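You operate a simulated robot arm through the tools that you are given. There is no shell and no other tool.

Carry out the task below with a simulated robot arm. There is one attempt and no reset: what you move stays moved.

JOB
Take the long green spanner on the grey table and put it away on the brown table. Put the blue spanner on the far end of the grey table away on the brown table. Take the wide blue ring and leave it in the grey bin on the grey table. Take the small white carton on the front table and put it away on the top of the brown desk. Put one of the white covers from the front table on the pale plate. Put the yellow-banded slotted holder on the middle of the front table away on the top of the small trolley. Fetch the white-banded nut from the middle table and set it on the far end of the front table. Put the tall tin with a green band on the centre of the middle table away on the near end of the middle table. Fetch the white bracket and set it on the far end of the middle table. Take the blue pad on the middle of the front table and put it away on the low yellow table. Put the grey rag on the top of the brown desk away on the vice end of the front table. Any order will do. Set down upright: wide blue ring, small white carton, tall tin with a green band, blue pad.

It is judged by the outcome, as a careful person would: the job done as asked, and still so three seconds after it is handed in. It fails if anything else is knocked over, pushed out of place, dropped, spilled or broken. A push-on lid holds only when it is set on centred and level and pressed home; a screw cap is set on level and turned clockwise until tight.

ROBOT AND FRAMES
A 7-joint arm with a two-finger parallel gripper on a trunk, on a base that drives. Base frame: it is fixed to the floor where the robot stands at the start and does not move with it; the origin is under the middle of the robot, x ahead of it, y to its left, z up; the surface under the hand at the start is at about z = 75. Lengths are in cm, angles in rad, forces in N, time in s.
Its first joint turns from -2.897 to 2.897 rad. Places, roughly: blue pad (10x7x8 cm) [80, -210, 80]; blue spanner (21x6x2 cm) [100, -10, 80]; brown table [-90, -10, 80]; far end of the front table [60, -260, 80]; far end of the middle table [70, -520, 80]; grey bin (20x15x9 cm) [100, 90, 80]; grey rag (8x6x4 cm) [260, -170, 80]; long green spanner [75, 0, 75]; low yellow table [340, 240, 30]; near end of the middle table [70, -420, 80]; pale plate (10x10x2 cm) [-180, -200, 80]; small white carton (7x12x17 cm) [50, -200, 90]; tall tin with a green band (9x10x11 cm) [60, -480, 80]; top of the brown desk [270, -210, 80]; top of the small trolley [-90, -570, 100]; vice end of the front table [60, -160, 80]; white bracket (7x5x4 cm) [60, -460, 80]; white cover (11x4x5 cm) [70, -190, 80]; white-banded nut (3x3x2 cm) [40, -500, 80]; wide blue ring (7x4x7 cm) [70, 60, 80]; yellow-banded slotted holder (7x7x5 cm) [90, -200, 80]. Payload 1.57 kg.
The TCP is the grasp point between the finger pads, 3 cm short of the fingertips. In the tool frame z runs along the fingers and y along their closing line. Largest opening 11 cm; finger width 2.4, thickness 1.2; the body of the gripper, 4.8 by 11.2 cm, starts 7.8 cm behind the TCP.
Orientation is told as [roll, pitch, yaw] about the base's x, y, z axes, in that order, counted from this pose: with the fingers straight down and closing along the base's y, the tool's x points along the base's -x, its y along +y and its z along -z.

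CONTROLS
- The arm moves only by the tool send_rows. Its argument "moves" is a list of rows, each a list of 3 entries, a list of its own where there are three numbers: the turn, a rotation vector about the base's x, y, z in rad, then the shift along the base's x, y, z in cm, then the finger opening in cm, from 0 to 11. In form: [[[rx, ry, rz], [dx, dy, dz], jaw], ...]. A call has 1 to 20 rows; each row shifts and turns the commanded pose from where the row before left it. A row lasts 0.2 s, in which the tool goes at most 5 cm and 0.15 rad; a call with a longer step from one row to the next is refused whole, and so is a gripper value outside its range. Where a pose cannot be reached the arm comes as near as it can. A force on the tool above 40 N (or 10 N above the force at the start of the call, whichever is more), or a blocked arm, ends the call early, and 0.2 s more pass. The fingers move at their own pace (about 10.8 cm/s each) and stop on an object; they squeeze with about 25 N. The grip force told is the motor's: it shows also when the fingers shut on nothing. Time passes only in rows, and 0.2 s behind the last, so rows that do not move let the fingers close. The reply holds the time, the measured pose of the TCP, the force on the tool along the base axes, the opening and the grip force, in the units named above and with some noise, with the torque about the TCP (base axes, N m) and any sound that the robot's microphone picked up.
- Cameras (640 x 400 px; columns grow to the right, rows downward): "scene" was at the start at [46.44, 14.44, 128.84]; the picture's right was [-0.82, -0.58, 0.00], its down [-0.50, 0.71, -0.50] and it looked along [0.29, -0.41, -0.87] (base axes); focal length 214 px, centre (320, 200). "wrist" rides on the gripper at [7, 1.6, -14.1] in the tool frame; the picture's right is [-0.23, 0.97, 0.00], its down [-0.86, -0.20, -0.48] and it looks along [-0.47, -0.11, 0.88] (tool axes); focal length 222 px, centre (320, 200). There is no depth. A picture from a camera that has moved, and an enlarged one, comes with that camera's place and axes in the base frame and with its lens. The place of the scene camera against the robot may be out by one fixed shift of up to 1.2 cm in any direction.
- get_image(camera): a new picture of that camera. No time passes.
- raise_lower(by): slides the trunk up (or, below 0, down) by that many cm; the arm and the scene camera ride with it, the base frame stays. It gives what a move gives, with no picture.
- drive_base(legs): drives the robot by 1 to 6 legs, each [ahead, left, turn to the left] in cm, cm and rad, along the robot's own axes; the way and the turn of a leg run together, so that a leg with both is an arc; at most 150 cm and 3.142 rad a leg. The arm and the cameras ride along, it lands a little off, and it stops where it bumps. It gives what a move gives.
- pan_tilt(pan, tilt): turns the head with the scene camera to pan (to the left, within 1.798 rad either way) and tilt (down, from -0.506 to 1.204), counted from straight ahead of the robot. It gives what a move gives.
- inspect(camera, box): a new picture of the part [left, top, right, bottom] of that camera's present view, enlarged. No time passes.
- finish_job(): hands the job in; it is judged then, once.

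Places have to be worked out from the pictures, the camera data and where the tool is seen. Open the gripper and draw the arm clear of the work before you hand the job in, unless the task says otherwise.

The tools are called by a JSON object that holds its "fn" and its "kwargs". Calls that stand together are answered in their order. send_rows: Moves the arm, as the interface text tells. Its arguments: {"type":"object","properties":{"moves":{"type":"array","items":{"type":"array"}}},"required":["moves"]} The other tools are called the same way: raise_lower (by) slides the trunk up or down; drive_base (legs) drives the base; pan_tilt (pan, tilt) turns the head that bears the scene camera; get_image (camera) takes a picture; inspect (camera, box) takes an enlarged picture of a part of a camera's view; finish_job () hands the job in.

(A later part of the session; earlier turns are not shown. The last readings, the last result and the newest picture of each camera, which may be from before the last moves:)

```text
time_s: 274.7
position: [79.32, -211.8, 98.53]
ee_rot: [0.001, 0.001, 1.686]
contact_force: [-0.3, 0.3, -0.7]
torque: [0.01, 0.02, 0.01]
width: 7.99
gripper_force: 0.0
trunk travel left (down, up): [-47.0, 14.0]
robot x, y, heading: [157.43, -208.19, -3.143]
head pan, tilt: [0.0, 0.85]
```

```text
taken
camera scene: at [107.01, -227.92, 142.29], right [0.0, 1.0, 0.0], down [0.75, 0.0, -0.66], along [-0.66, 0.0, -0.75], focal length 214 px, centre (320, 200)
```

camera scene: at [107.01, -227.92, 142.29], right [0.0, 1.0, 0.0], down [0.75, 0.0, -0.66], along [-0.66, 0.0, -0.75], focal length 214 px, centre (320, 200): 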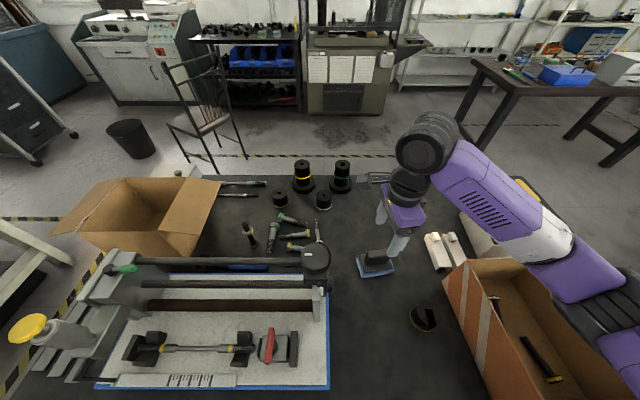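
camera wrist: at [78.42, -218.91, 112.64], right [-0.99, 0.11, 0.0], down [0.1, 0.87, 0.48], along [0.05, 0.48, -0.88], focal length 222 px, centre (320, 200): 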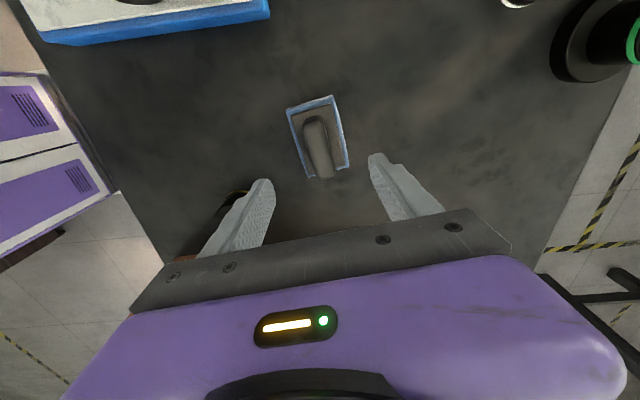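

The arm's elbow would hang over the cardboard box when I go down here, so I raise up and shift the robot 40 cm to -y first, so that the elbow stays beside the table.

{"fn": "raise_lower", "kwargs": {"by": 14}}

{"fn": "send_rows", "kwargs": {"moves": [[[0, 0, 0], [0, 0, 4.5], 8], [[0, 0, 0], [0, 0, 4.5], 8], [[0, 0, 0], [0, 0, 4.5], 8], [[0, 0, 0], [0, 0, 0], 8]]}}

{"fn": "drive_base", "kwargs": {"legs": [[0, 40, 0]]}}

{"fn": "pan_tilt", "kwargs": {"pan": -0.5, "tilt": 0.8}}

{"fn": "get_image", "kwargs": {"camera": "scene"}}

```text
time_s: 276.4
position: [79.41, -211.82, 112.54]
ee_rot: [0.001, 0.0, 1.685]
contact_force: [0.1, -0.5, -0.4]
torque: [-0.02, 0.01, -0.02]
width: 7.98
gripper_force: 0.1
trunk travel left (down, up): [-61.0, 0.0]
robot x, y, heading: [157.52, -207.75, -3.14]
head pan, tilt: [0.0, 0.85]
```

```text
time_s: 277.4
position: [79.44, -211.81, 126.24]
ee_rot: [0.002, 0.0, 1.685]
contact_force: [-0.4, 0.5, 0.4]
torque: [0.01, -0.01, 0.0]
width: 7.99
gripper_force: 0.0
trunk travel left (down, up): [-61.0, 0.0]
robot x, y, heading: [157.69, -207.66, -3.141]
head pan, tilt: [0.0, 0.85]
```

```text
time_s: 279.8
position: [79.47, -251.72, 126.29]
ee_rot: [0.002, 0.0, 1.689]
contact_force: [-0.6, 0.1, -0.2]
torque: [0.0, 0.04, -0.06]
width: 7.98
gripper_force: 0.0
trunk travel left (down, up): [-61.0, 0.0]
robot x, y, heading: [157.37, -247.14, -3.136]
head pan, tilt: [0.0, 0.85]
```

```text
time_s: 280.8
position: [79.61, -251.74, 126.18]
ee_rot: [0.001, -0.001, 1.686]
contact_force: [0.9, -0.3, 0.0]
torque: [0.0, 0.01, 0.0]
width: 7.99
gripper_force: 0.0
trunk travel left (down, up): [-61.0, 0.0]
robot x, y, heading: [157.62, -247.48, -3.139]
head pan, tilt: [-0.499, 0.799]
```

```text
taken
camera scene: at [107.88, -263.79, 156.69], right [0.47, 0.88, 0.0], down [0.63, -0.34, -0.7], along [-0.61, 0.33, -0.72], focal length 214 px, centre (320, 200)
```

scene: 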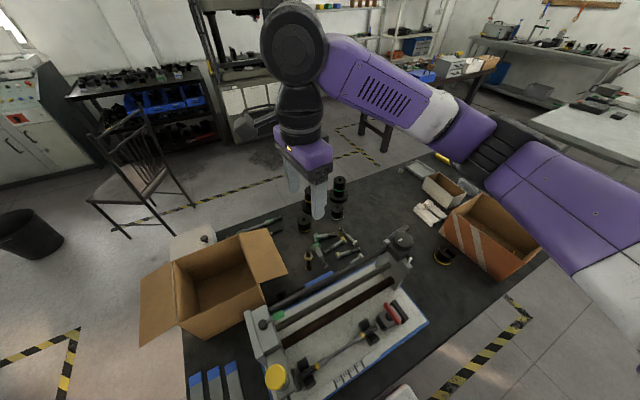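

Now I bring the hand back over the pad at z 126 and lower to z 98.

{"fn": "send_rows", "kwargs": {"moves": [[[0, 0, 0], [0, 4.45, 0], 8], [[0, 0, 0], [0, 4.45, 0], 8], [[0, 0, 0], [0, 4.45, 0], 8], [[0, 0, 0], [0, 4.45, 0], 8], [[0, 0, 0], [0, 4.45, 0], 8], [[0, 0, 0], [0, 4.45, 0], 8], [[0, 0, 0], [0, 4.45, 0], 8], [[0, 0, 0], [0, 4.45, 0], 8], [[0, 0, 0], [-0.2, 4.3, 0], 8], [[0, 0, 0], [0, 0, -4.5], 8], [[0, 0, 0], [0, 0, -4.5], 8], [[0, 0, 0], [0, 0, -4.5], 8], [[0, 0, 0], [0, 0, -4.5], 8], [[0, 0, 0], [0, 0, -4.5], 8], [[0, 0, 0], [0, 0, -4.5], 8], [[0, 0, 0], [0, 0, 0], 8]]}}

{"fn": "get_image", "kwargs": {"camera": "scene"}}

{"fn": "get_image", "kwargs": {"camera": "wrist"}}

```text
time_s: 284.2
position: [79.32, -211.84, 99.19]
ee_rot: [0.002, -0.001, 1.689]
contact_force: [0.1, -0.5, 0.2]
torque: [0.0, -0.02, -0.03]
width: 7.99
gripper_force: 0.0
trunk travel left (down, up): [-61.0, 0.0]
robot x, y, heading: [158.05, -247.49, -3.14]
head pan, tilt: [-0.499, 0.799]
```

```text
taken
camera scene: at [107.88, -263.78, 156.69], right [0.48, 0.88, 0.0], down [0.63, -0.34, -0.7], along [-0.61, 0.33, -0.72], focal length 214 px, centre (320, 200)
```

scene: 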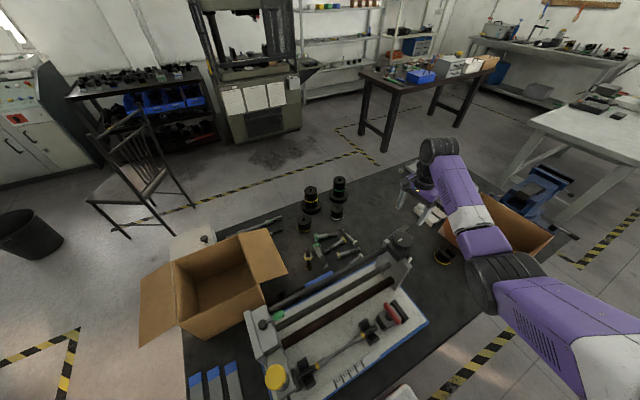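

```text
taken
camera wrist: at [78.37, -218.81, 113.25], right [-0.99, 0.11, 0.0], down [0.1, 0.87, 0.48], along [0.05, 0.48, -0.88], focal length 222 px, centre (320, 200)
```

wrist: 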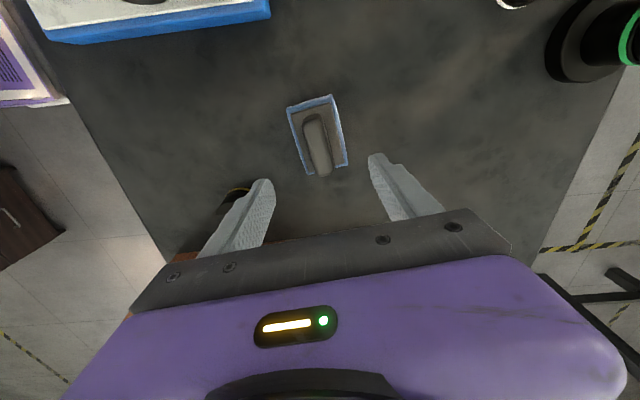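

The elbow now stays clear and the handle is centred between the fingers. I lower to z 86.5 and look.

{"fn": "send_rows", "kwargs": {"moves": [[[0, 0, 0], [0.2, 0, -4], 8], [[0, 0, 0], [0, 0, -4], 8], [[0, 0, 0], [0, 0, -3], 8], [[0, 0, 0], [0, 0, -1.5], 8], [[0, 0, 0], [0, 0, 0], 8]]}}

{"fn": "get_image", "kwargs": {"camera": "wrist"}}

{"fn": "get_image", "kwargs": {"camera": "scene"}}

```text
time_s: 285.4
position: [79.35, -211.95, 86.79]
ee_rot: [0.001, 0.0, 1.689]
contact_force: [-0.1, 0.0, 0.5]
torque: [-0.04, 0.02, -0.05]
width: 8.0
gripper_force: 0.1
trunk travel left (down, up): [-61.0, 0.0]
robot x, y, heading: [157.27, -247.63, -3.14]
head pan, tilt: [-0.499, 0.799]
```

```text
taken
camera wrist: at [78.51, -219.0, 100.8], right [-0.99, 0.11, 0.0], down [0.1, 0.87, 0.48], along [0.05, 0.48, -0.88], focal length 222 px, centre (320, 200)
```

wrist: 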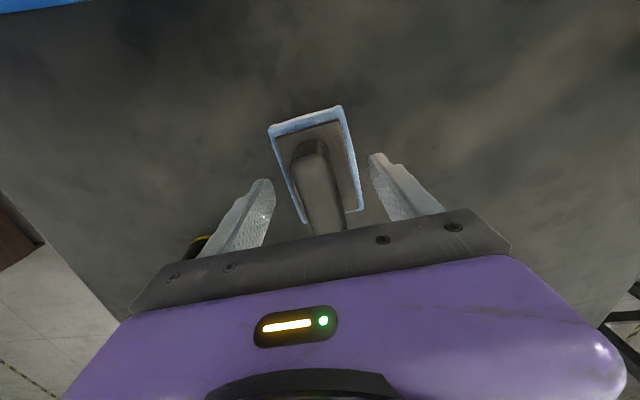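

```text
taken
camera scene: at [107.88, -263.78, 156.69], right [0.48, 0.88, 0.0], down [0.63, -0.34, -0.7], along [-0.61, 0.33, -0.72], focal length 214 px, centre (320, 200)
```

scene: 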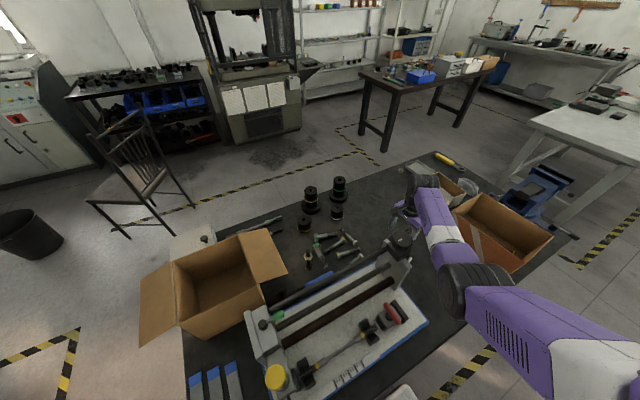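

The fingers straddle the handle. I close and lift a little.

{"fn": "send_rows", "kwargs": {"moves": [[[0, 0, 0], [0, 0, -0.3], 8], [[0, 0, 0], [0, 0, 0], 0], [[0, 0, 0], [0, 0, 0], 0], [[0, 0, 0], [0, 0, 0], 0], [[0, 0, 0], [0, 0, 0], 0], [[0, 0, 0], [0, 0, 0.5], 0], [[0, 0, 0], [0, 0, 1], 0], [[0, 0, 0], [0, 0, 1.5], 0], [[0, 0, 0], [0, 0, 0], 0]]}}

{"fn": "get_image", "kwargs": {"camera": "wrist"}}

```text
time_s: 287.4
position: [79.5, -211.86, 89.43]
ee_rot: [0.001, 0.0, 1.689]
contact_force: [-0.6, 0.3, -1.3]
torque: [0.05, -0.02, 0.0]
width: 2.56
gripper_force: 25.1
trunk travel left (down, up): [-61.0, 0.0]
robot x, y, heading: [157.6, -247.4, -3.135]
head pan, tilt: [-0.499, 0.799]
```

```text
taken
camera wrist: at [78.6, -218.99, 103.45], right [-0.99, 0.11, 0.0], down [0.1, 0.87, 0.48], along [0.05, 0.48, -0.88], focal length 222 px, centre (320, 200)
```

wrist: 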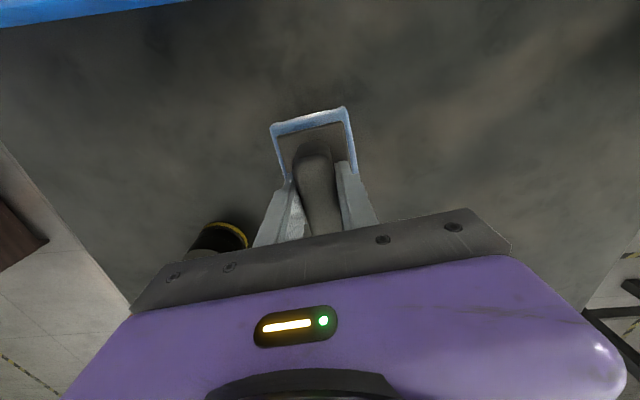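

The pad is held (2.6 cm handle). I lift it high, back off, turn to face +y and drive towards the low yellow table.

{"fn": "send_rows", "kwargs": {"moves": [[[0, 0, 0], [0, 0, 4.5], 0], [[0, 0, 0], [0, 0, 4.5], 0], [[0, 0, 0], [0, 0, 4.5], 0], [[0, 0, 0], [0, 0, 4.5], 0], [[0, 0, 0], [0, 0, 4.5], 0], [[0, 0, 0], [0, 0, 4.5], 0], [[0, 0, 0], [0, 0, 4.5], 0], [[0, 0, 0], [0, 0, 0], 0]]}}

{"fn": "drive_base", "kwargs": {"legs": [[-15, 0, 0], [0, 0, -1.57]]}}

{"fn": "drive_base", "kwargs": {"legs": [[150, 0, 0], [150, 0, 0]]}}

{"fn": "pan_tilt", "kwargs": {"pan": -0.4, "tilt": 0.45}}

{"fn": "get_image", "kwargs": {"camera": "scene"}}

```text
time_s: 289.2
position: [79.65, -211.81, 102.73]
ee_rot: [0.002, 0.001, 1.69]
contact_force: [0.2, -0.7, -0.9]
torque: [0.0, -0.01, 0.01]
width: 2.58
gripper_force: 25.4
out of reach, approached as far as the arm can: row 4, 5, 6, 7
trunk travel left (down, up): [-61.0, 0.0]
robot x, y, heading: [157.83, -247.15, -3.141]
head pan, tilt: [-0.499, 0.799]
```

```text
time_s: 294.4
position: [209.3, -169.76, 102.71]
ee_rot: [0.002, 0.001, 0.103]
contact_force: [-0.3, -0.8, -0.7]
torque: [-0.02, 0.0, -0.01]
width: 2.54
gripper_force: 25.0
trunk travel left (down, up): [-61.0, 0.0]
robot x, y, heading: [172.38, -246.92, 1.556]
head pan, tilt: [-0.499, 0.799]
```

```text
time_s: 309.0
position: [221.89, 131.82, 102.74]
ee_rot: [0.002, -0.001, 0.064]
contact_force: [-0.1, 0.2, -0.9]
torque: [0.01, 0.03, 0.01]
width: 2.58
gripper_force: 25.1
trunk travel left (down, up): [-61.0, 0.0]
robot x, y, heading: [182.29, 56.0, 1.523]
head pan, tilt: [-0.499, 0.799]
```

```text
time_s: 309.8
position: [221.77, 131.89, 102.69]
ee_rot: [0.001, 0.0, 0.067]
contact_force: [-0.2, -0.8, -1.4]
torque: [-0.01, -0.02, 0.0]
width: 2.57
gripper_force: 24.6
trunk travel left (down, up): [-61.0, 0.0]
robot x, y, heading: [182.41, 55.58, 1.522]
head pan, tilt: [-0.4, 0.45]
```

```text
taken
camera scene: at [168.27, 107.5, 159.72], right [0.9, -0.43, 0.0], down [-0.19, -0.39, -0.9], along [0.39, 0.81, -0.44], focal length 214 px, centre (320, 200)
```

scene: 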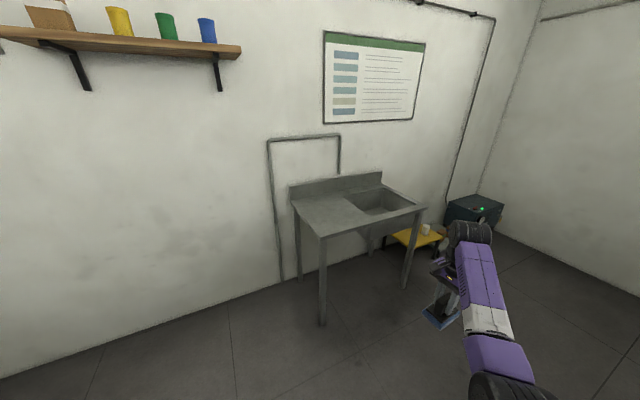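

The pad is still held. Ahead are a sink desk (x 216–300) and, to its right, the low yellow table with a white object on it. I straighten and drive over in front of it.

{"fn": "drive_base", "kwargs": {"legs": [[0, 0, 0.048], [0, -147, 0], [70, 0, 0]]}}

{"fn": "pan_tilt", "kwargs": {"pan": 0.0, "tilt": 0.7}}

{"fn": "get_image", "kwargs": {"camera": "scene"}}

{"fn": "get_image", "kwargs": {"camera": "wrist"}}

```text
time_s: 321.0
position: [367.79, 201.34, 102.69]
ee_rot: [0.003, 0.0, 0.098]
contact_force: [0.2, -0.2, -0.2]
torque: [0.02, -0.01, 0.03]
width: 2.57
gripper_force: 25.5
trunk travel left (down, up): [-61.0, 0.0]
robot x, y, heading: [330.84, 124.33, 1.549]
head pan, tilt: [-0.4, 0.45]
```

```text
time_s: 321.8
position: [367.78, 201.5, 102.59]
ee_rot: [0.002, 0.0, 0.098]
contact_force: [0.8, 0.2, -0.6]
torque: [0.0, 0.02, 0.04]
width: 2.54
gripper_force: 25.1
trunk travel left (down, up): [-61.0, 0.0]
robot x, y, heading: [330.4, 124.29, 1.55]
head pan, tilt: [0.0, 0.7]
```

```text
taken
camera scene: at [311.46, 175.54, 157.52], right [1.0, -0.02, 0.0], down [-0.01, -0.64, -0.77], along [0.01, 0.77, -0.64], focal length 214 px, centre (320, 200)
```

scene: 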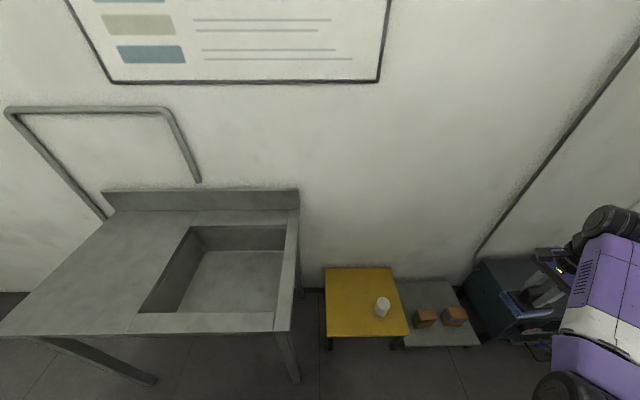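

```text
taken
camera wrist: at [360.55, 202.46, 116.78], right [0.13, 0.99, 0.0], down [0.87, -0.12, 0.48], along [0.47, -0.06, -0.88], focal length 222 px, centre (320, 200)
```

wrist: 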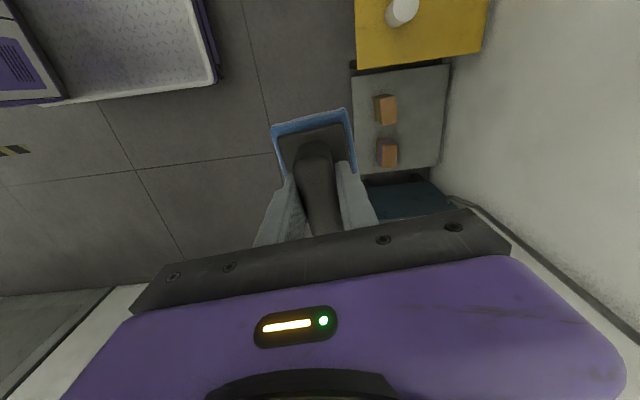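

The yellow table spans x 316–360, y 216–257, with a white cup at about (347.5, 229); its left part is free. I come closer and carry the pad over (329, 237).

{"fn": "drive_base", "kwargs": {"legs": [[38, -6, 0.02]]}}

{"fn": "send_rows", "kwargs": {"moves": [[[0, 0, 0], [-4.6, 0, 0], 0], [[0, 0, 0], [-4.6, 0, 0], 0], [[0, 0, 0], [-4.6, 0, 0], 0], [[0, 0, 0], [-4.6, 0, 0], 0], [[0, 0, 0], [-4.6, 0, 0], 0], [[0, 0, 0], [-4.6, 0, 0], 0], [[0, 0, 0], [-4.6, 0, 0], 0], [[0, 0, 0], [0, 0, 0], 0]]}}

{"fn": "get_image", "kwargs": {"camera": "wrist"}}

{"fn": "get_image", "kwargs": {"camera": "scene"}}

```text
time_s: 324.3
position: [372.71, 240.29, 102.68]
ee_rot: [0.003, 0.001, 0.117]
contact_force: [0.3, -0.2, -0.5]
torque: [0.03, 0.02, -0.02]
width: 2.57
gripper_force: 25.2
trunk travel left (down, up): [-61.0, 0.0]
robot x, y, heading: [337.27, 162.34, 1.573]
head pan, tilt: [0.0, 0.7]
```

```text
time_s: 326.1
position: [340.39, 240.42, 102.74]
ee_rot: [0.001, 0.001, 0.116]
contact_force: [-0.4, 1.7, -0.7]
torque: [0.03, 0.08, 0.03]
width: 2.56
gripper_force: 25.3
trunk travel left (down, up): [-61.0, 0.0]
robot x, y, heading: [336.95, 162.11, 1.574]
head pan, tilt: [0.0, 0.7]
```

```text
taken
camera wrist: at [333.23, 241.17, 116.84], right [0.11, 0.99, 0.0], down [0.87, -0.1, 0.48], along [0.48, -0.05, -0.88], focal length 222 px, centre (320, 200)
```

wrist: 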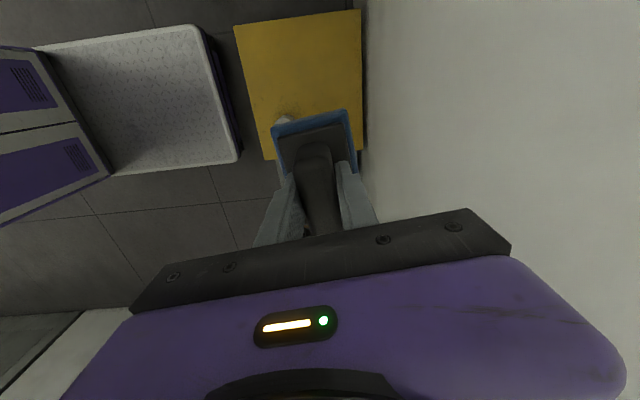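

```text
taken
camera scene: at [316.81, 213.27, 157.51], right [1.0, 0.0, 0.0], down [0.0, -0.64, -0.76], along [0.0, 0.76, -0.64], focal length 214 px, centre (320, 200)
```

scene: 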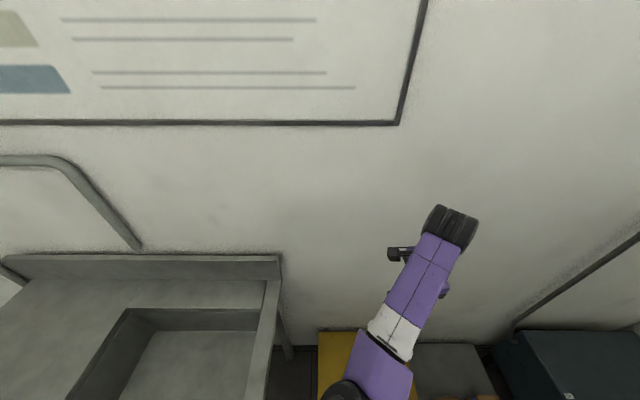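

The wall is just behind the table (y about 258). I bring the pad over (328, 234) and lower the trunk.

{"fn": "send_rows", "kwargs": {"moves": [[[0, 0, 0], [-4.1, -2.0, 0], 0], [[0, 0, 0], [-4.1, -2.0, 0], 0], [[0, 0, 0], [-4.1, -2.0, 0], 0], [[0, 0, 0], [0, 0, 0], 0]]}}

{"fn": "raise_lower", "kwargs": {"by": -40}}

{"fn": "get_image", "kwargs": {"camera": "wrist"}}

{"fn": "get_image", "kwargs": {"camera": "scene"}}

```text
time_s: 327.1
position: [328.12, 234.44, 102.55]
ee_rot: [0.001, 0.0, 0.118]
contact_force: [-0.8, 0.6, -0.9]
torque: [-0.02, 0.05, 0.0]
width: 2.58
gripper_force: 25.4
trunk travel left (down, up): [-61.0, 0.0]
robot x, y, heading: [337.34, 162.52, 1.569]
head pan, tilt: [0.0, 0.7]
```

```text
time_s: 330.9
position: [328.14, 234.32, 62.52]
ee_rot: [0.002, 0.0, 0.115]
contact_force: [-0.9, -0.6, -1.0]
torque: [0.0, 0.02, 0.04]
width: 2.57
gripper_force: 24.8
trunk travel left (down, up): [-21.0, 40.0]
robot x, y, heading: [337.46, 162.13, 1.57]
head pan, tilt: [0.0, 0.7]
```

```text
taken
camera wrist: at [320.87, 235.17, 76.6], right [0.11, 0.99, 0.0], down [0.87, -0.1, 0.48], along [0.48, -0.05, -0.88], focal length 222 px, centre (320, 200)
```

wrist: 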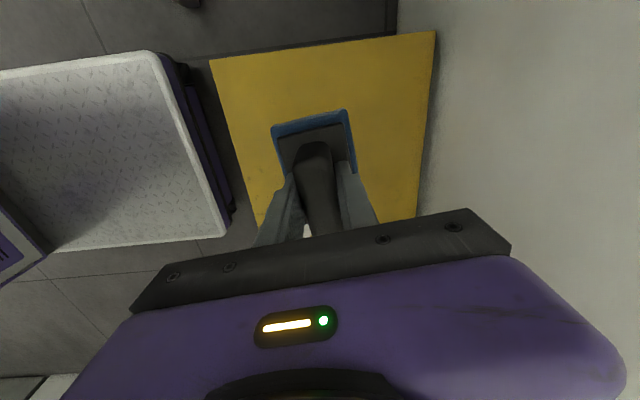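

```text
taken
camera scene: at [316.83, 213.27, 117.51], right [1.0, 0.0, 0.0], down [0.0, -0.64, -0.76], along [0.0, 0.76, -0.64], focal length 214 px, centre (320, 200)
```

scene: 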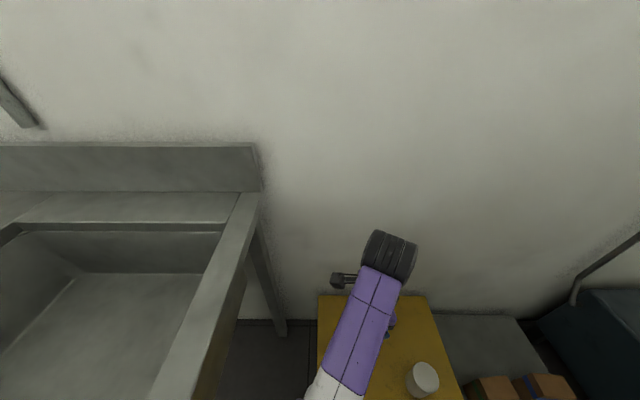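

The pad hangs over the free left part; the cup stays to the right. I lower the trunk 18 cm more.

{"fn": "raise_lower", "kwargs": {"by": -18}}

{"fn": "pan_tilt", "kwargs": {"pan": -0.2, "tilt": 1.0}}

{"fn": "get_image", "kwargs": {"camera": "scene"}}

{"fn": "get_image", "kwargs": {"camera": "wrist"}}

```text
time_s: 332.9
position: [328.12, 234.32, 44.51]
ee_rot: [0.001, -0.002, 0.119]
contact_force: [0.4, 0.1, -1.4]
torque: [-0.02, -0.01, -0.02]
width: 2.54
gripper_force: 24.9
trunk travel left (down, up): [-3.0, 58.0]
robot x, y, heading: [337.25, 162.23, 1.573]
head pan, tilt: [0.0, 0.7]
```

```text
time_s: 333.7
position: [328.14, 234.29, 44.52]
ee_rot: [0.001, -0.001, 0.117]
contact_force: [0.1, 0.5, -1.2]
torque: [0.0, -0.01, -0.02]
width: 2.57
gripper_force: 25.2
trunk travel left (down, up): [-3.0, 58.0]
robot x, y, heading: [337.12, 162.19, 1.574]
head pan, tilt: [-0.201, 1.0]
```

```text
taken
camera scene: at [318.22, 211.61, 97.18], right [0.98, -0.2, 0.0], down [-0.17, -0.82, -0.54], along [0.11, 0.53, -0.84], focal length 214 px, centre (320, 200)
```

scene: 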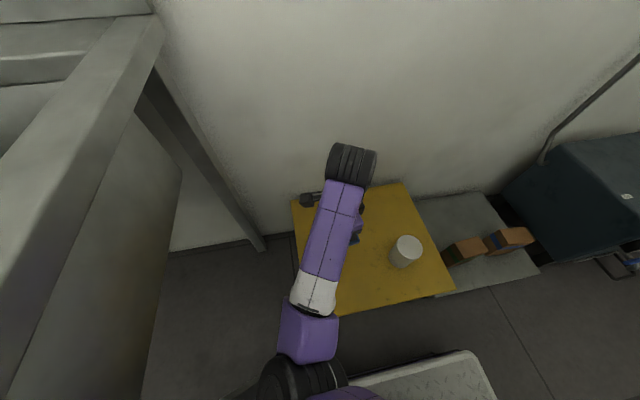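

```text
taken
camera wrist: at [320.87, 235.17, 58.6], right [0.11, 0.99, 0.0], down [0.87, -0.1, 0.48], along [0.48, -0.05, -0.88], focal length 222 px, centre (320, 200)
```

wrist: 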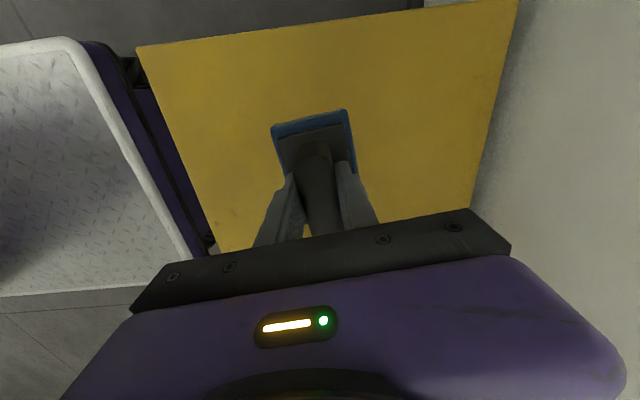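

Clear all round. I lower the pad with the arm in steps.

{"fn": "send_rows", "kwargs": {"moves": [[[0, 0, 0], [0, 0, -3], 0], [[0, 0, 0], [0, 0, -2.5], 0], [[0, 0, 0], [0, 0, -1], 0], [[0, 0, 0], [0, 0, 0], 0]]}}

```text
time_s: 334.7
position: [328.09, 234.26, 37.94]
ee_rot: [0.002, 0.001, 0.117]
contact_force: [1.2, -0.3, -0.8]
torque: [0.0, -0.01, 0.02]
width: 2.57
gripper_force: 24.9
trunk travel left (down, up): [-3.0, 58.0]
robot x, y, heading: [337.12, 162.3, 1.575]
head pan, tilt: [-0.201, 1.0]
```

{"fn": "send_rows", "kwargs": {"moves": [[[0, 0, 0], [0, 0, -0.6], 0], [[0, 0, 0], [0, 0, -0.3], 0], [[0, 0, 0], [0, 0, -0.2], 0], [[0, 0, 0], [0, 0, 0], 0]]}}

```text
time_s: 335.7
position: [328.04, 234.21, 36.67]
ee_rot: [0.002, 0.0, 0.117]
contact_force: [0.5, 0.0, -0.4]
torque: [0.03, 0.01, -0.02]
width: 2.56
gripper_force: 25.0
trunk travel left (down, up): [-3.0, 58.0]
robot x, y, heading: [336.82, 162.56, 1.571]
head pan, tilt: [-0.201, 1.0]
```

{"fn": "send_rows", "kwargs": {"moves": [[[0, 0, 0], [0, 0, -0.2], 0], [[0, 0, 0], [0, 0, -0.15], 0], [[0, 0, 0], [0, 0, 0], 0]]}}

```text
time_s: 336.5
position: [328.07, 234.35, 36.47]
ee_rot: [0.003, -0.002, 0.117]
contact_force: [-0.7, -0.1, 0.0]
torque: [0.02, -0.01, -0.01]
width: 2.57
gripper_force: 24.9
trunk travel left (down, up): [-3.0, 58.0]
robot x, y, heading: [337.06, 162.11, 1.577]
head pan, tilt: [-0.201, 1.0]
```

{"fn": "send_rows", "kwargs": {"moves": [[[0, 0, 0], [0, 0, -0.15], 0], [[0, 0, 0], [0, 0, 0], 0]]}}

```text
time_s: 337.1
position: [328.19, 234.34, 36.38]
ee_rot: [0.004, -0.001, 0.118]
contact_force: [-0.1, -1.1, 3.7]
torque: [-0.18, -0.14, 0.0]
width: 2.56
gripper_force: 25.1
trunk travel left (down, up): [-3.0, 58.0]
robot x, y, heading: [336.8, 162.02, 1.568]
head pan, tilt: [-0.201, 1.0]
```

The pad rests on the table (3.7 N). I open the fingers and rise straight up.

{"fn": "send_rows", "kwargs": {"moves": [[[0, 0, 0], [0, 0, 0.1], 0], [[0, 0, 0], [0, 0, 0], 5], [[0, 0, 0], [0, 0, 0], 6.5], [[0, 0, 0], [0, 0, 0], 6.5], [[0, 0, 0], [0, 0, 2], 6.5], [[0, 0, 0], [0, 0, 4], 6.5], [[0, 0, 0], [0, 0, 4.5], 6.5], [[0, 0, 0], [0, 0, 4.5], 6.5], [[0, 0, 0], [0, 0, 4.5], 6.5], [[0, 0, 0], [0, 0, 0], 6.5]]}}

{"fn": "get_image", "kwargs": {"camera": "wrist"}}

{"fn": "raise_lower", "kwargs": {"by": 32}}

{"fn": "get_image", "kwargs": {"camera": "wrist"}}

{"fn": "get_image", "kwargs": {"camera": "scene"}}

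```text
time_s: 339.3
position: [328.02, 234.31, 56.11]
ee_rot: [0.0, 0.0, 0.118]
contact_force: [-0.2, -1.0, -0.1]
torque: [0.01, 0.0, 0.02]
width: 6.48
gripper_force: 0.0
trunk travel left (down, up): [-3.0, 58.0]
robot x, y, heading: [337.07, 162.32, 1.575]
head pan, tilt: [-0.201, 1.0]
```

```text
taken
camera wrist: at [320.73, 235.14, 70.22], right [0.11, 0.99, 0.0], down [0.87, -0.1, 0.48], along [0.48, -0.05, -0.88], focal length 222 px, centre (320, 200)
```

wrist: 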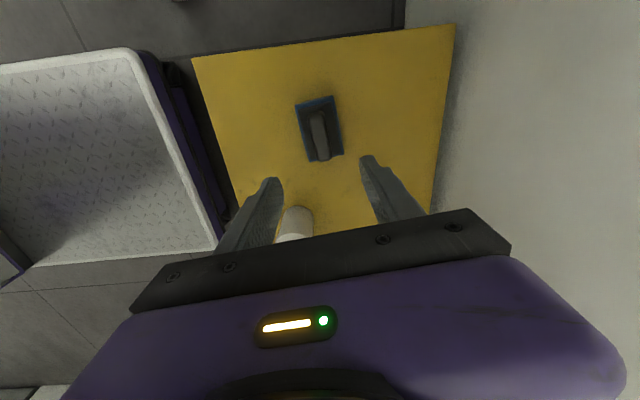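

```text
time_s: 342.5
position: [327.95, 234.31, 88.11]
ee_rot: [0.002, -0.001, 0.116]
contact_force: [-0.2, 0.2, -0.2]
torque: [0.02, 0.0, 0.06]
width: 6.5
gripper_force: 0.0
trunk travel left (down, up): [-35.0, 26.0]
robot x, y, heading: [337.25, 161.89, 1.573]
head pan, tilt: [-0.201, 1.0]
```

```text
taken
camera wrist: at [320.71, 235.15, 102.18], right [0.11, 0.99, 0.0], down [0.87, -0.1, 0.48], along [0.48, -0.05, -0.88], focal length 222 px, centre (320, 200)
```

wrist: 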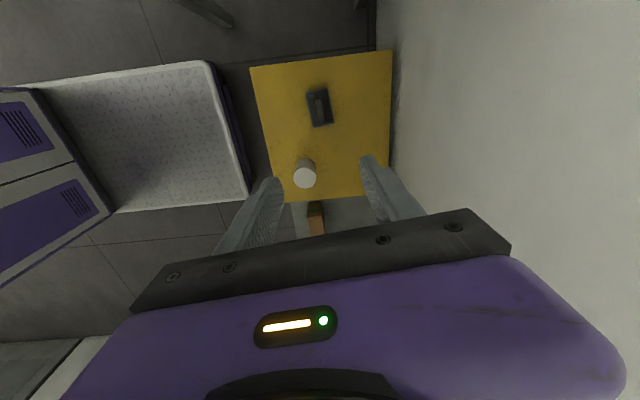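

```text
taken
camera scene: at [318.23, 211.6, 129.17], right [0.98, -0.2, 0.0], down [-0.17, -0.82, -0.54], along [0.11, 0.53, -0.84], focal length 214 px, centre (320, 200)
```

scene: 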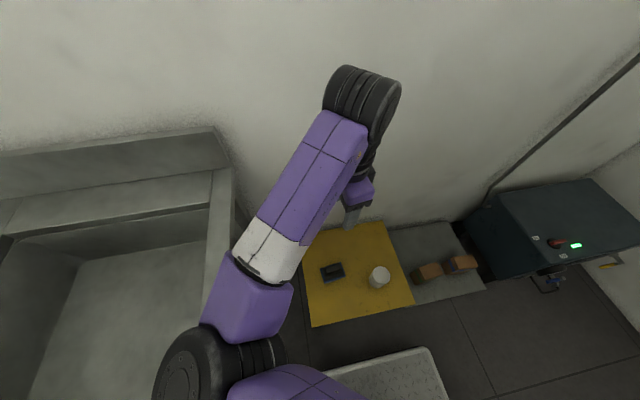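

The pad stands on the yellow table. Next the slotted holder: I back out and drive round to the desk side of the front table again.

{"fn": "send_rows", "kwargs": {"moves": [[[0, 0, 0], [0, 0, 4.5], 9], [[0, 0, 0], [0, 0, 4.5], 9], [[0, 0, 0], [0, 0, 4.5], 9], [[0, 0, 0], [0, 0, 4.5], 9], [[0, 0, 0], [0, 0, 4.5], 9], [[0, 0, 0], [0, 0, 4.5], 9], [[0, 0, 0], [0, 0, 0], 9]]}}

{"fn": "drive_base", "kwargs": {"legs": [[-100, 0, 0], [0, 148, 0], [-150, 0, 0], [-50, 0, 0]]}}

```text
time_s: 343.8
position: [329.49, 233.7, 107.88]
ee_rot: [-0.124, -0.165, 0.12]
contact_force: [0.7, -0.8, -0.5]
torque: [-0.02, -0.03, 0.02]
width: 8.99
gripper_force: 0.2
trunk travel left (down, up): [-35.0, 26.0]
robot x, y, heading: [337.09, 162.23, 1.573]
head pan, tilt: [-0.201, 1.0]
stopped in row 6: the arm was blocked; the commanded pose is now the measured one
```

```text
time_s: 365.8
position: [177.38, -68.8, 107.78]
ee_rot: [-0.122, -0.163, 0.073]
contact_force: [0.2, 0.1, -1.0]
torque: [0.0, 0.0, -0.02]
width: 8.98
gripper_force: 0.0
trunk travel left (down, up): [-35.0, 26.0]
robot x, y, heading: [181.36, -140.7, 1.527]
head pan, tilt: [-0.201, 1.0]
```

The hand got tilted a little when the last lift was blocked (too near the head mast). I move it right, away from the mast, and level it again.

{"fn": "send_rows", "kwargs": {"moves": [[[0, 0, 0], [4, 0, -2], 9], [[0.055, 0.086, 0], [4, 0, -2], 9], [[0.055, 0.086, 0], [4, 0, 0], 9], [[0, 0, 0], [3, 0, 0], 9], [[0, 0, 0], [0, 0, 0], 9]]}}

```text
time_s: 367.0
position: [192.41, -68.8, 103.94]
ee_rot: [-0.001, 0.0, 0.063]
contact_force: [-0.1, -0.5, -0.5]
torque: [0.0, -0.02, 0.05]
width: 9.0
gripper_force: 0.1
trunk travel left (down, up): [-35.0, 26.0]
robot x, y, heading: [181.66, -140.88, 1.521]
head pan, tilt: [-0.201, 1.0]
```

Level again. I raise the trunk, back up to y -245, and turn left to face the table.

{"fn": "raise_lower", "kwargs": {"by": 20}}

{"fn": "drive_base", "kwargs": {"legs": [[-103, 2, 0], [0, 0, 1.62]]}}

{"fn": "pan_tilt", "kwargs": {"pan": 0.0, "tilt": 0.7}}

{"fn": "get_image", "kwargs": {"camera": "scene"}}

```text
time_s: 369.1
position: [192.36, -68.99, 123.78]
ee_rot: [0.0, -0.001, 0.061]
contact_force: [-0.1, 0.1, 0.0]
torque: [-0.01, 0.0, 0.0]
width: 8.98
gripper_force: 0.1
trunk travel left (down, up): [-55.0, 6.0]
robot x, y, heading: [181.43, -140.67, 1.531]
head pan, tilt: [-0.201, 1.0]
```

```text
time_s: 378.4
position: [102.82, -236.85, 123.84]
ee_rot: [0.0, -0.003, 1.724]
contact_force: [0.0, -0.8, -0.5]
torque: [0.0, 0.01, -0.01]
width: 9.0
gripper_force: 0.1
trunk travel left (down, up): [-55.0, 6.0]
robot x, y, heading: [175.44, -241.06, -3.094]
head pan, tilt: [-0.201, 1.0]
```

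```text
time_s: 379.2
position: [102.98, -236.91, 123.83]
ee_rot: [-0.001, -0.002, 1.724]
contact_force: [0.6, 0.4, -0.5]
torque: [0.0, 0.01, 0.02]
width: 9.03
gripper_force: 0.0
trunk travel left (down, up): [-55.0, 6.0]
robot x, y, heading: [175.18, -241.12, -3.095]
head pan, tilt: [0.0, 0.7]
```

```text
taken
camera scene: at [125.03, -263.67, 151.51], right [-0.05, 1.0, 0.0], down [0.64, 0.03, -0.76], along [-0.76, -0.04, -0.64], focal length 214 px, centre (320, 200)
```

scene: 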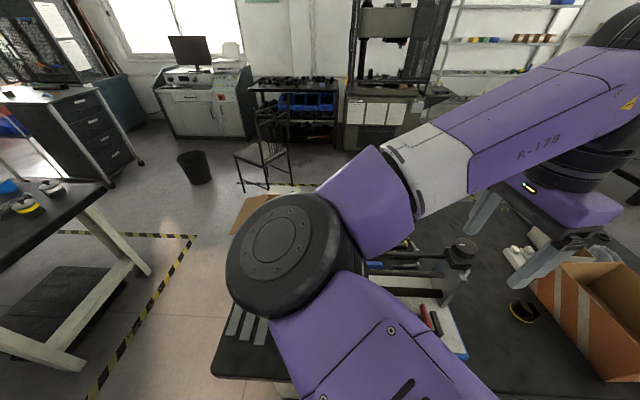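

The arm has taken another posture: its elbow now sticks up on the left, in front of the camera. I move the hand to the right to let the elbow come back to the right side, and look.

{"fn": "send_rows", "kwargs": {"moves": [[[0, 0, 0], [0.5, 4.6, 0], 9], [[0, 0, 0], [0.5, 4.6, 0], 9], [[0, 0, 0], [0.5, 4.6, 0], 9], [[0, 0, 0], [0.5, 4.6, 0], 9], [[0, 0, 0], [0.5, 4.6, 0], 9], [[0, 0, 0], [0.5, 4.6, 0], 9], [[0, 0, 0], [0.5, 4.6, 0], 9], [[0, 0, 0], [0.5, 4.6, 0], 9], [[0, 0, 0], [0, 0, 0], 9]]}}

{"fn": "get_image", "kwargs": {"camera": "scene"}}

```text
time_s: 381.2
position: [107.22, -200.19, 124.06]
ee_rot: [0.001, -0.002, 1.725]
contact_force: [0.7, 0.0, 0.5]
torque: [-0.01, 0.0, 0.01]
width: 8.97
gripper_force: 0.1
trunk travel left (down, up): [-55.0, 6.0]
robot x, y, heading: [175.6, -241.09, -3.093]
head pan, tilt: [0.0, 0.7]
```

```text
taken
camera scene: at [125.03, -263.64, 151.52], right [-0.05, 1.0, 0.0], down [0.64, 0.03, -0.76], along [-0.76, -0.04, -0.64], focal length 214 px, centre (320, 200)
```

scene: 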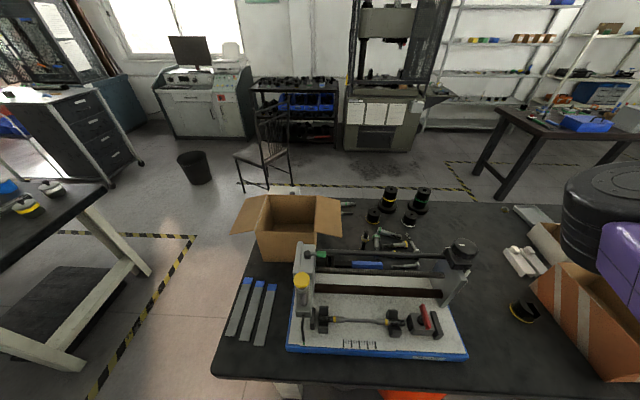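

{"fn": "pan_tilt", "kwargs": {"pan": -0.9, "tilt": 0.7}}

{"fn": "get_image", "kwargs": {"camera": "scene"}}

```text
time_s: 382.4
position: [107.01, -200.34, 124.0]
ee_rot: [0.001, -0.003, 1.725]
contact_force: [0.4, 0.0, -0.2]
torque: [0.01, 0.01, 0.0]
width: 9.0
gripper_force: 0.0
trunk travel left (down, up): [-55.0, 6.0]
robot x, y, heading: [175.47, -241.34, -3.103]
head pan, tilt: [-0.901, 0.7]
```

```text
taken
camera scene: at [127.93, -256.87, 151.51], right [0.75, 0.66, 0.0], down [0.42, -0.49, -0.76], along [-0.5, 0.58, -0.64], focal length 214 px, centre (320, 200)
```

scene: 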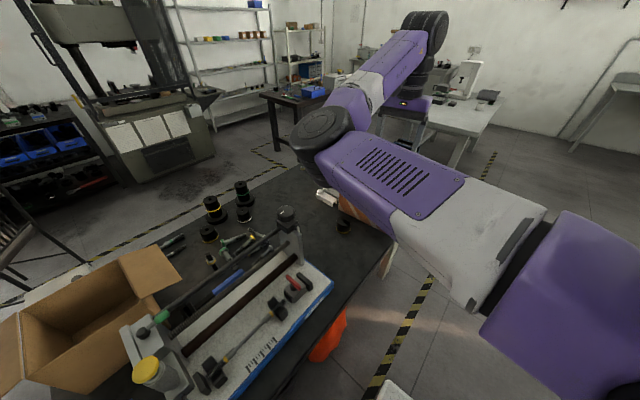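

The elbow now rides high on the left, which is fine for clearance as long as I keep away from the mast. I drive 12 cm nearer and bring the hand over the slotted holder.

{"fn": "drive_base", "kwargs": {"legs": [[12, 0, -0.04]]}}

{"fn": "send_rows", "kwargs": {"moves": [[[0, 0, 0], [-0.5, 0, -4], 11], [[0, 0, 0], [-0.5, 0, -4], 11], [[0, 0, 0], [-0.5, 0, -4], 11], [[0, 0, 0], [-0.5, 0, -4], 11], [[0, 0, 0], [0, 0, 0], 11]]}}

{"fn": "get_image", "kwargs": {"camera": "wrist"}}

{"fn": "get_image", "kwargs": {"camera": "scene"}}

```text
time_s: 383.6
position: [96.59, -197.92, 124.05]
ee_rot: [0.001, -0.002, 1.684]
contact_force: [0.3, -0.4, 0.2]
torque: [-0.02, 0.03, -0.03]
width: 9.0
gripper_force: 0.1
trunk travel left (down, up): [-55.0, 6.0]
robot x, y, heading: [163.43, -241.52, -3.138]
head pan, tilt: [-0.901, 0.7]
```

```text
time_s: 384.8
position: [94.7, -197.81, 107.9]
ee_rot: [-0.001, -0.003, 1.683]
contact_force: [0.8, -0.1, -0.7]
torque: [-0.02, 0.01, 0.02]
width: 11.0
gripper_force: 0.1
trunk travel left (down, up): [-55.0, 6.0]
robot x, y, heading: [163.18, -241.04, -3.14]
head pan, tilt: [-0.901, 0.7]
```

```text
taken
camera wrist: at [93.66, -204.89, 121.95], right [-0.99, 0.12, 0.0], down [0.1, 0.87, 0.48], along [0.06, 0.48, -0.88], focal length 222 px, centre (320, 200)
```

wrist: 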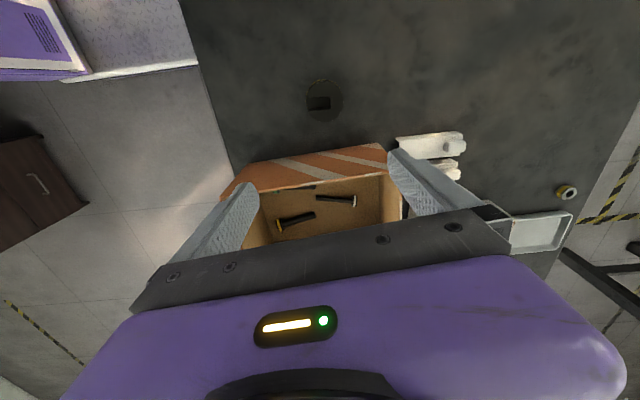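

```text
taken
camera scene: at [115.25, -255.24, 151.51], right [0.78, 0.63, 0.0], down [0.4, -0.5, -0.76], along [-0.48, 0.6, -0.64], focal length 214 px, centre (320, 200)
```

scene: 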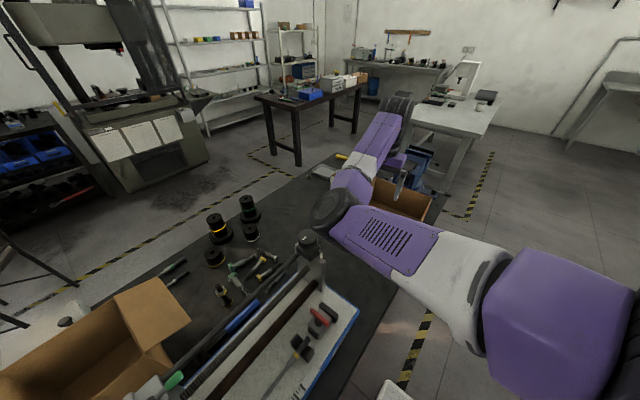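

The holder is at about (93.6, -201.7), some 4 cm from the box wall. I raise the trunk the last 6 cm, centre over it and go down part way, watching the elbow.

{"fn": "raise_lower", "kwargs": {"by": 6}}

{"fn": "send_rows", "kwargs": {"moves": [[[0, 0, 0], [-1.1, -3.9, 0], 11], [[0, 0, 0], [0, 0, -4], 11], [[0, 0, 0], [0, 0, -4], 11], [[0, 0, 0], [0, 0, -4], 11], [[0, 0, 0], [0, 0, -4], 11], [[0, 0, 0], [0, 0, 0], 11]]}}

{"fn": "get_image", "kwargs": {"camera": "scene"}}

{"fn": "get_image", "kwargs": {"camera": "wrist"}}

```text
time_s: 385.8
position: [94.64, -197.89, 113.9]
ee_rot: [0.0, -0.002, 1.685]
contact_force: [0.1, 0.0, -0.5]
torque: [-0.03, 0.02, 0.01]
width: 11.0
gripper_force: 0.1
trunk travel left (down, up): [-61.0, 0.0]
robot x, y, heading: [163.13, -241.54, -3.135]
head pan, tilt: [-0.901, 0.7]
```

```text
time_s: 387.2
position: [93.39, -201.87, 97.94]
ee_rot: [0.0, -0.002, 1.685]
contact_force: [0.1, -0.9, 0.7]
torque: [0.0, -0.06, 0.03]
width: 10.99
gripper_force: 0.0
trunk travel left (down, up): [-61.0, 0.0]
robot x, y, heading: [163.38, -241.23, -3.143]
head pan, tilt: [-0.901, 0.7]
```

```text
taken
camera scene: at [115.25, -255.25, 157.51], right [0.78, 0.63, 0.0], down [0.4, -0.5, -0.76], along [-0.48, 0.6, -0.64], focal length 214 px, centre (320, 200)
```

scene: 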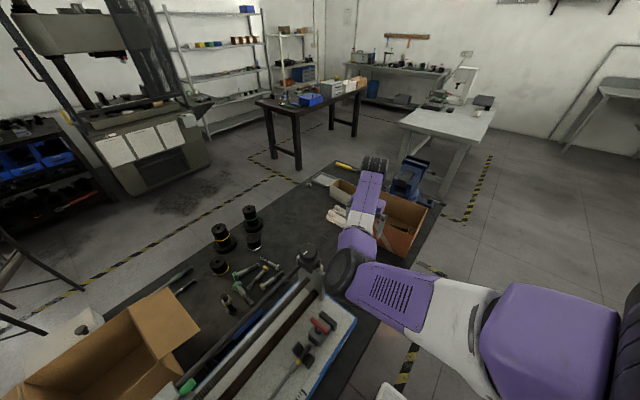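

```text
taken
camera wrist: at [92.46, -208.93, 112.05], right [-0.99, 0.12, 0.0], down [0.1, 0.87, 0.48], along [0.06, 0.48, -0.88], focal length 222 px, centre (320, 200)
```

wrist: 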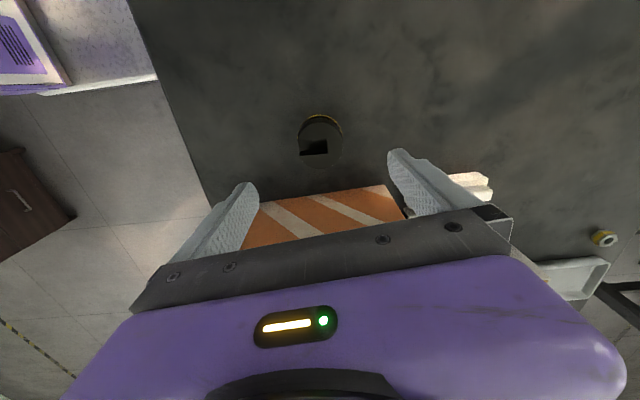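

The elbow comes rather near the lathe's motor from this stand. I lift, move the robot 45 cm to +y, and come back over the holder so that the elbow stays clear.

{"fn": "send_rows", "kwargs": {"moves": [[[0, 0, 0], [0, 0, 4.5], 11], [[0, 0, 0], [0, 0, 4.5], 11], [[0, 0, 0], [0, 0, 4.5], 11], [[0, 0, 0], [0, 0, 4.5], 11], [[0, 0, 0], [0, 0, 0], 11]]}}

{"fn": "drive_base", "kwargs": {"legs": [[0, -42, 0]]}}

{"fn": "send_rows", "kwargs": {"moves": [[[0, 0, 0], [0, -4.7, 0], 11], [[0, 0, 0], [0, -4.7, 0], 11], [[0, 0, 0], [0, -4.7, 0], 11], [[0, 0, 0], [0, -4.7, 0], 11], [[0, 0, 0], [0, -4.7, 0], 11], [[0, 0, 0], [0, -4.7, 0], 11], [[0, 0, 0], [0, -4.7, 0], 11], [[0, 0, 0], [0, -4.7, 0], 11], [[0, 0, 0], [0, -4.0, 0], 11], [[0, 0, 0], [0, 0, 0], 11]]}}

{"fn": "pan_tilt", "kwargs": {"pan": -0.4, "tilt": 0.8}}

{"fn": "get_image", "kwargs": {"camera": "scene"}}

{"fn": "get_image", "kwargs": {"camera": "wrist"}}

```text
time_s: 388.4
position: [93.37, -201.9, 115.95]
ee_rot: [-0.001, -0.001, 1.683]
contact_force: [0.0, -0.6, -0.2]
torque: [0.01, 0.02, 0.03]
width: 11.0
gripper_force: 0.1
trunk travel left (down, up): [-61.0, 0.0]
robot x, y, heading: [163.16, -241.67, -3.141]
head pan, tilt: [-0.901, 0.7]
```

```text
time_s: 391.0
position: [93.47, -159.73, 115.94]
ee_rot: [0.0, -0.002, 1.678]
contact_force: [0.2, -0.3, 0.1]
torque: [-0.03, -0.05, -0.02]
width: 10.97
gripper_force: 0.1
trunk travel left (down, up): [-61.0, 0.0]
robot x, y, heading: [163.17, -199.66, 3.142]
head pan, tilt: [-0.901, 0.7]
```

```text
time_s: 393.2
position: [93.54, -201.23, 116.17]
ee_rot: [0.001, -0.001, 1.677]
contact_force: [0.6, 0.2, 0.1]
torque: [0.02, 0.02, 0.0]
width: 10.98
gripper_force: 0.1
trunk travel left (down, up): [-61.0, 0.0]
robot x, y, heading: [163.47, -199.88, 3.139]
head pan, tilt: [-0.901, 0.7]
```

```text
time_s: 394.1
position: [93.48, -201.29, 116.18]
ee_rot: [-0.001, 0.0, 1.677]
contact_force: [0.2, -0.5, 0.0]
torque: [-0.01, -0.03, 0.01]
width: 10.98
gripper_force: 0.0
trunk travel left (down, up): [-61.0, 0.0]
robot x, y, heading: [163.11, -199.84, 3.141]
head pan, tilt: [-0.4, 0.799]
```

```text
taken
camera scene: at [112.9, -216.74, 156.69], right [0.39, 0.92, 0.0], down [0.66, -0.28, -0.7], along [-0.64, 0.27, -0.72], focal length 214 px, centre (320, 200)
```

scene: 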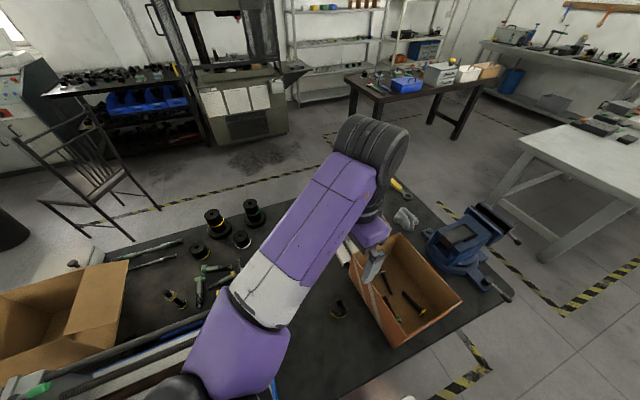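

```text
taken
camera wrist: at [92.46, -208.33, 130.24], right [-0.99, 0.12, 0.0], down [0.11, 0.87, 0.48], along [0.06, 0.48, -0.88], focal length 222 px, centre (320, 200)
```

wrist: 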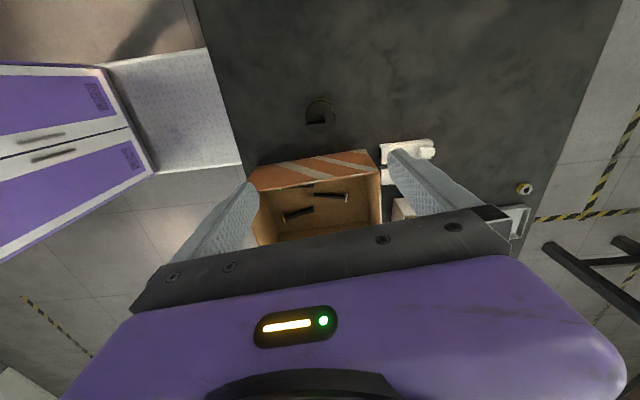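

The elbow is now clear of the motor by some 10 cm; I gain more by shifting the robot another 14 cm to +y, then lower part way.

{"fn": "drive_base", "kwargs": {"legs": [[0, -14, 0]]}}

{"fn": "send_rows", "kwargs": {"moves": [[[0, 0, 0], [0, -4.8, 0], 11], [[0, 0, 0], [0, -4.8, 0], 11], [[0, 0, 0], [0, -4.8, 0], 11], [[0, 0, 0], [0, 0, -4.5], 11], [[0, 0, 0], [0, 0, -4.5], 11], [[0, 0, 0], [0, 0, -4.5], 11], [[0, 0, 0], [0, 0, -4.5], 11], [[0, 0, 0], [0, 0, 0], 11]]}}

{"fn": "get_image", "kwargs": {"camera": "scene"}}

{"fn": "get_image", "kwargs": {"camera": "wrist"}}

```text
time_s: 395.4
position: [93.59, -187.03, 116.12]
ee_rot: [0.0, -0.002, 1.674]
contact_force: [0.8, 0.3, -0.8]
torque: [0.0, 0.02, 0.01]
width: 11.03
gripper_force: 0.1
trunk travel left (down, up): [-61.0, 0.0]
robot x, y, heading: [163.31, -185.8, 3.137]
head pan, tilt: [-0.4, 0.799]
```

```text
time_s: 397.2
position: [93.75, -201.32, 98.25]
ee_rot: [0.001, -0.001, 1.673]
contact_force: [0.2, 0.2, -0.4]
torque: [0.01, 0.01, 0.02]
width: 10.99
gripper_force: 0.0
trunk travel left (down, up): [-61.0, 0.0]
robot x, y, heading: [163.07, -186.16, 3.137]
head pan, tilt: [-0.4, 0.799]
```

```text
taken
camera scene: at [112.88, -202.58, 156.69], right [0.39, 0.92, 0.0], down [0.66, -0.28, -0.7], along [-0.64, 0.27, -0.72], focal length 214 px, centre (320, 200)
```

scene: 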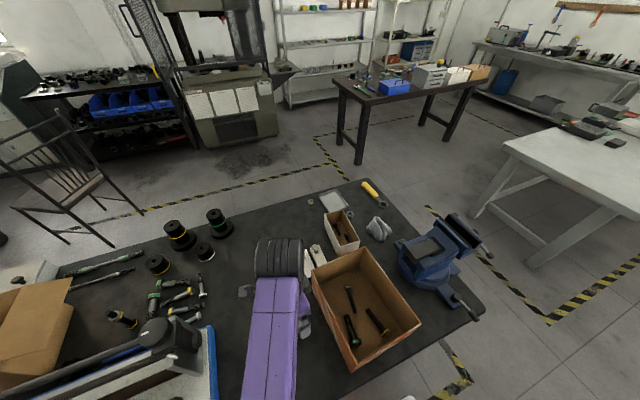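

```text
taken
camera wrist: at [92.65, -208.41, 112.4], right [-0.99, 0.13, 0.0], down [0.11, 0.87, 0.48], along [0.06, 0.48, -0.88], focal length 222 px, centre (320, 200)
```

wrist: 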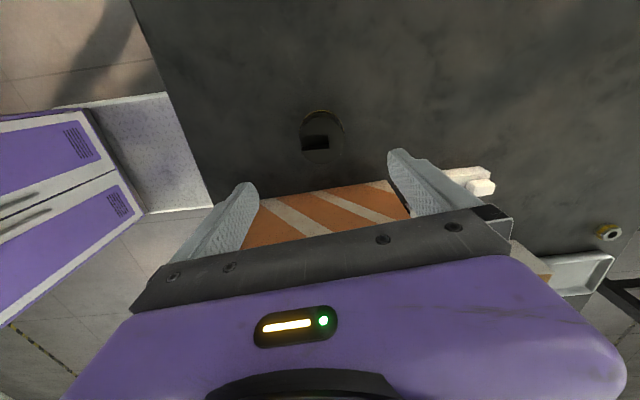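

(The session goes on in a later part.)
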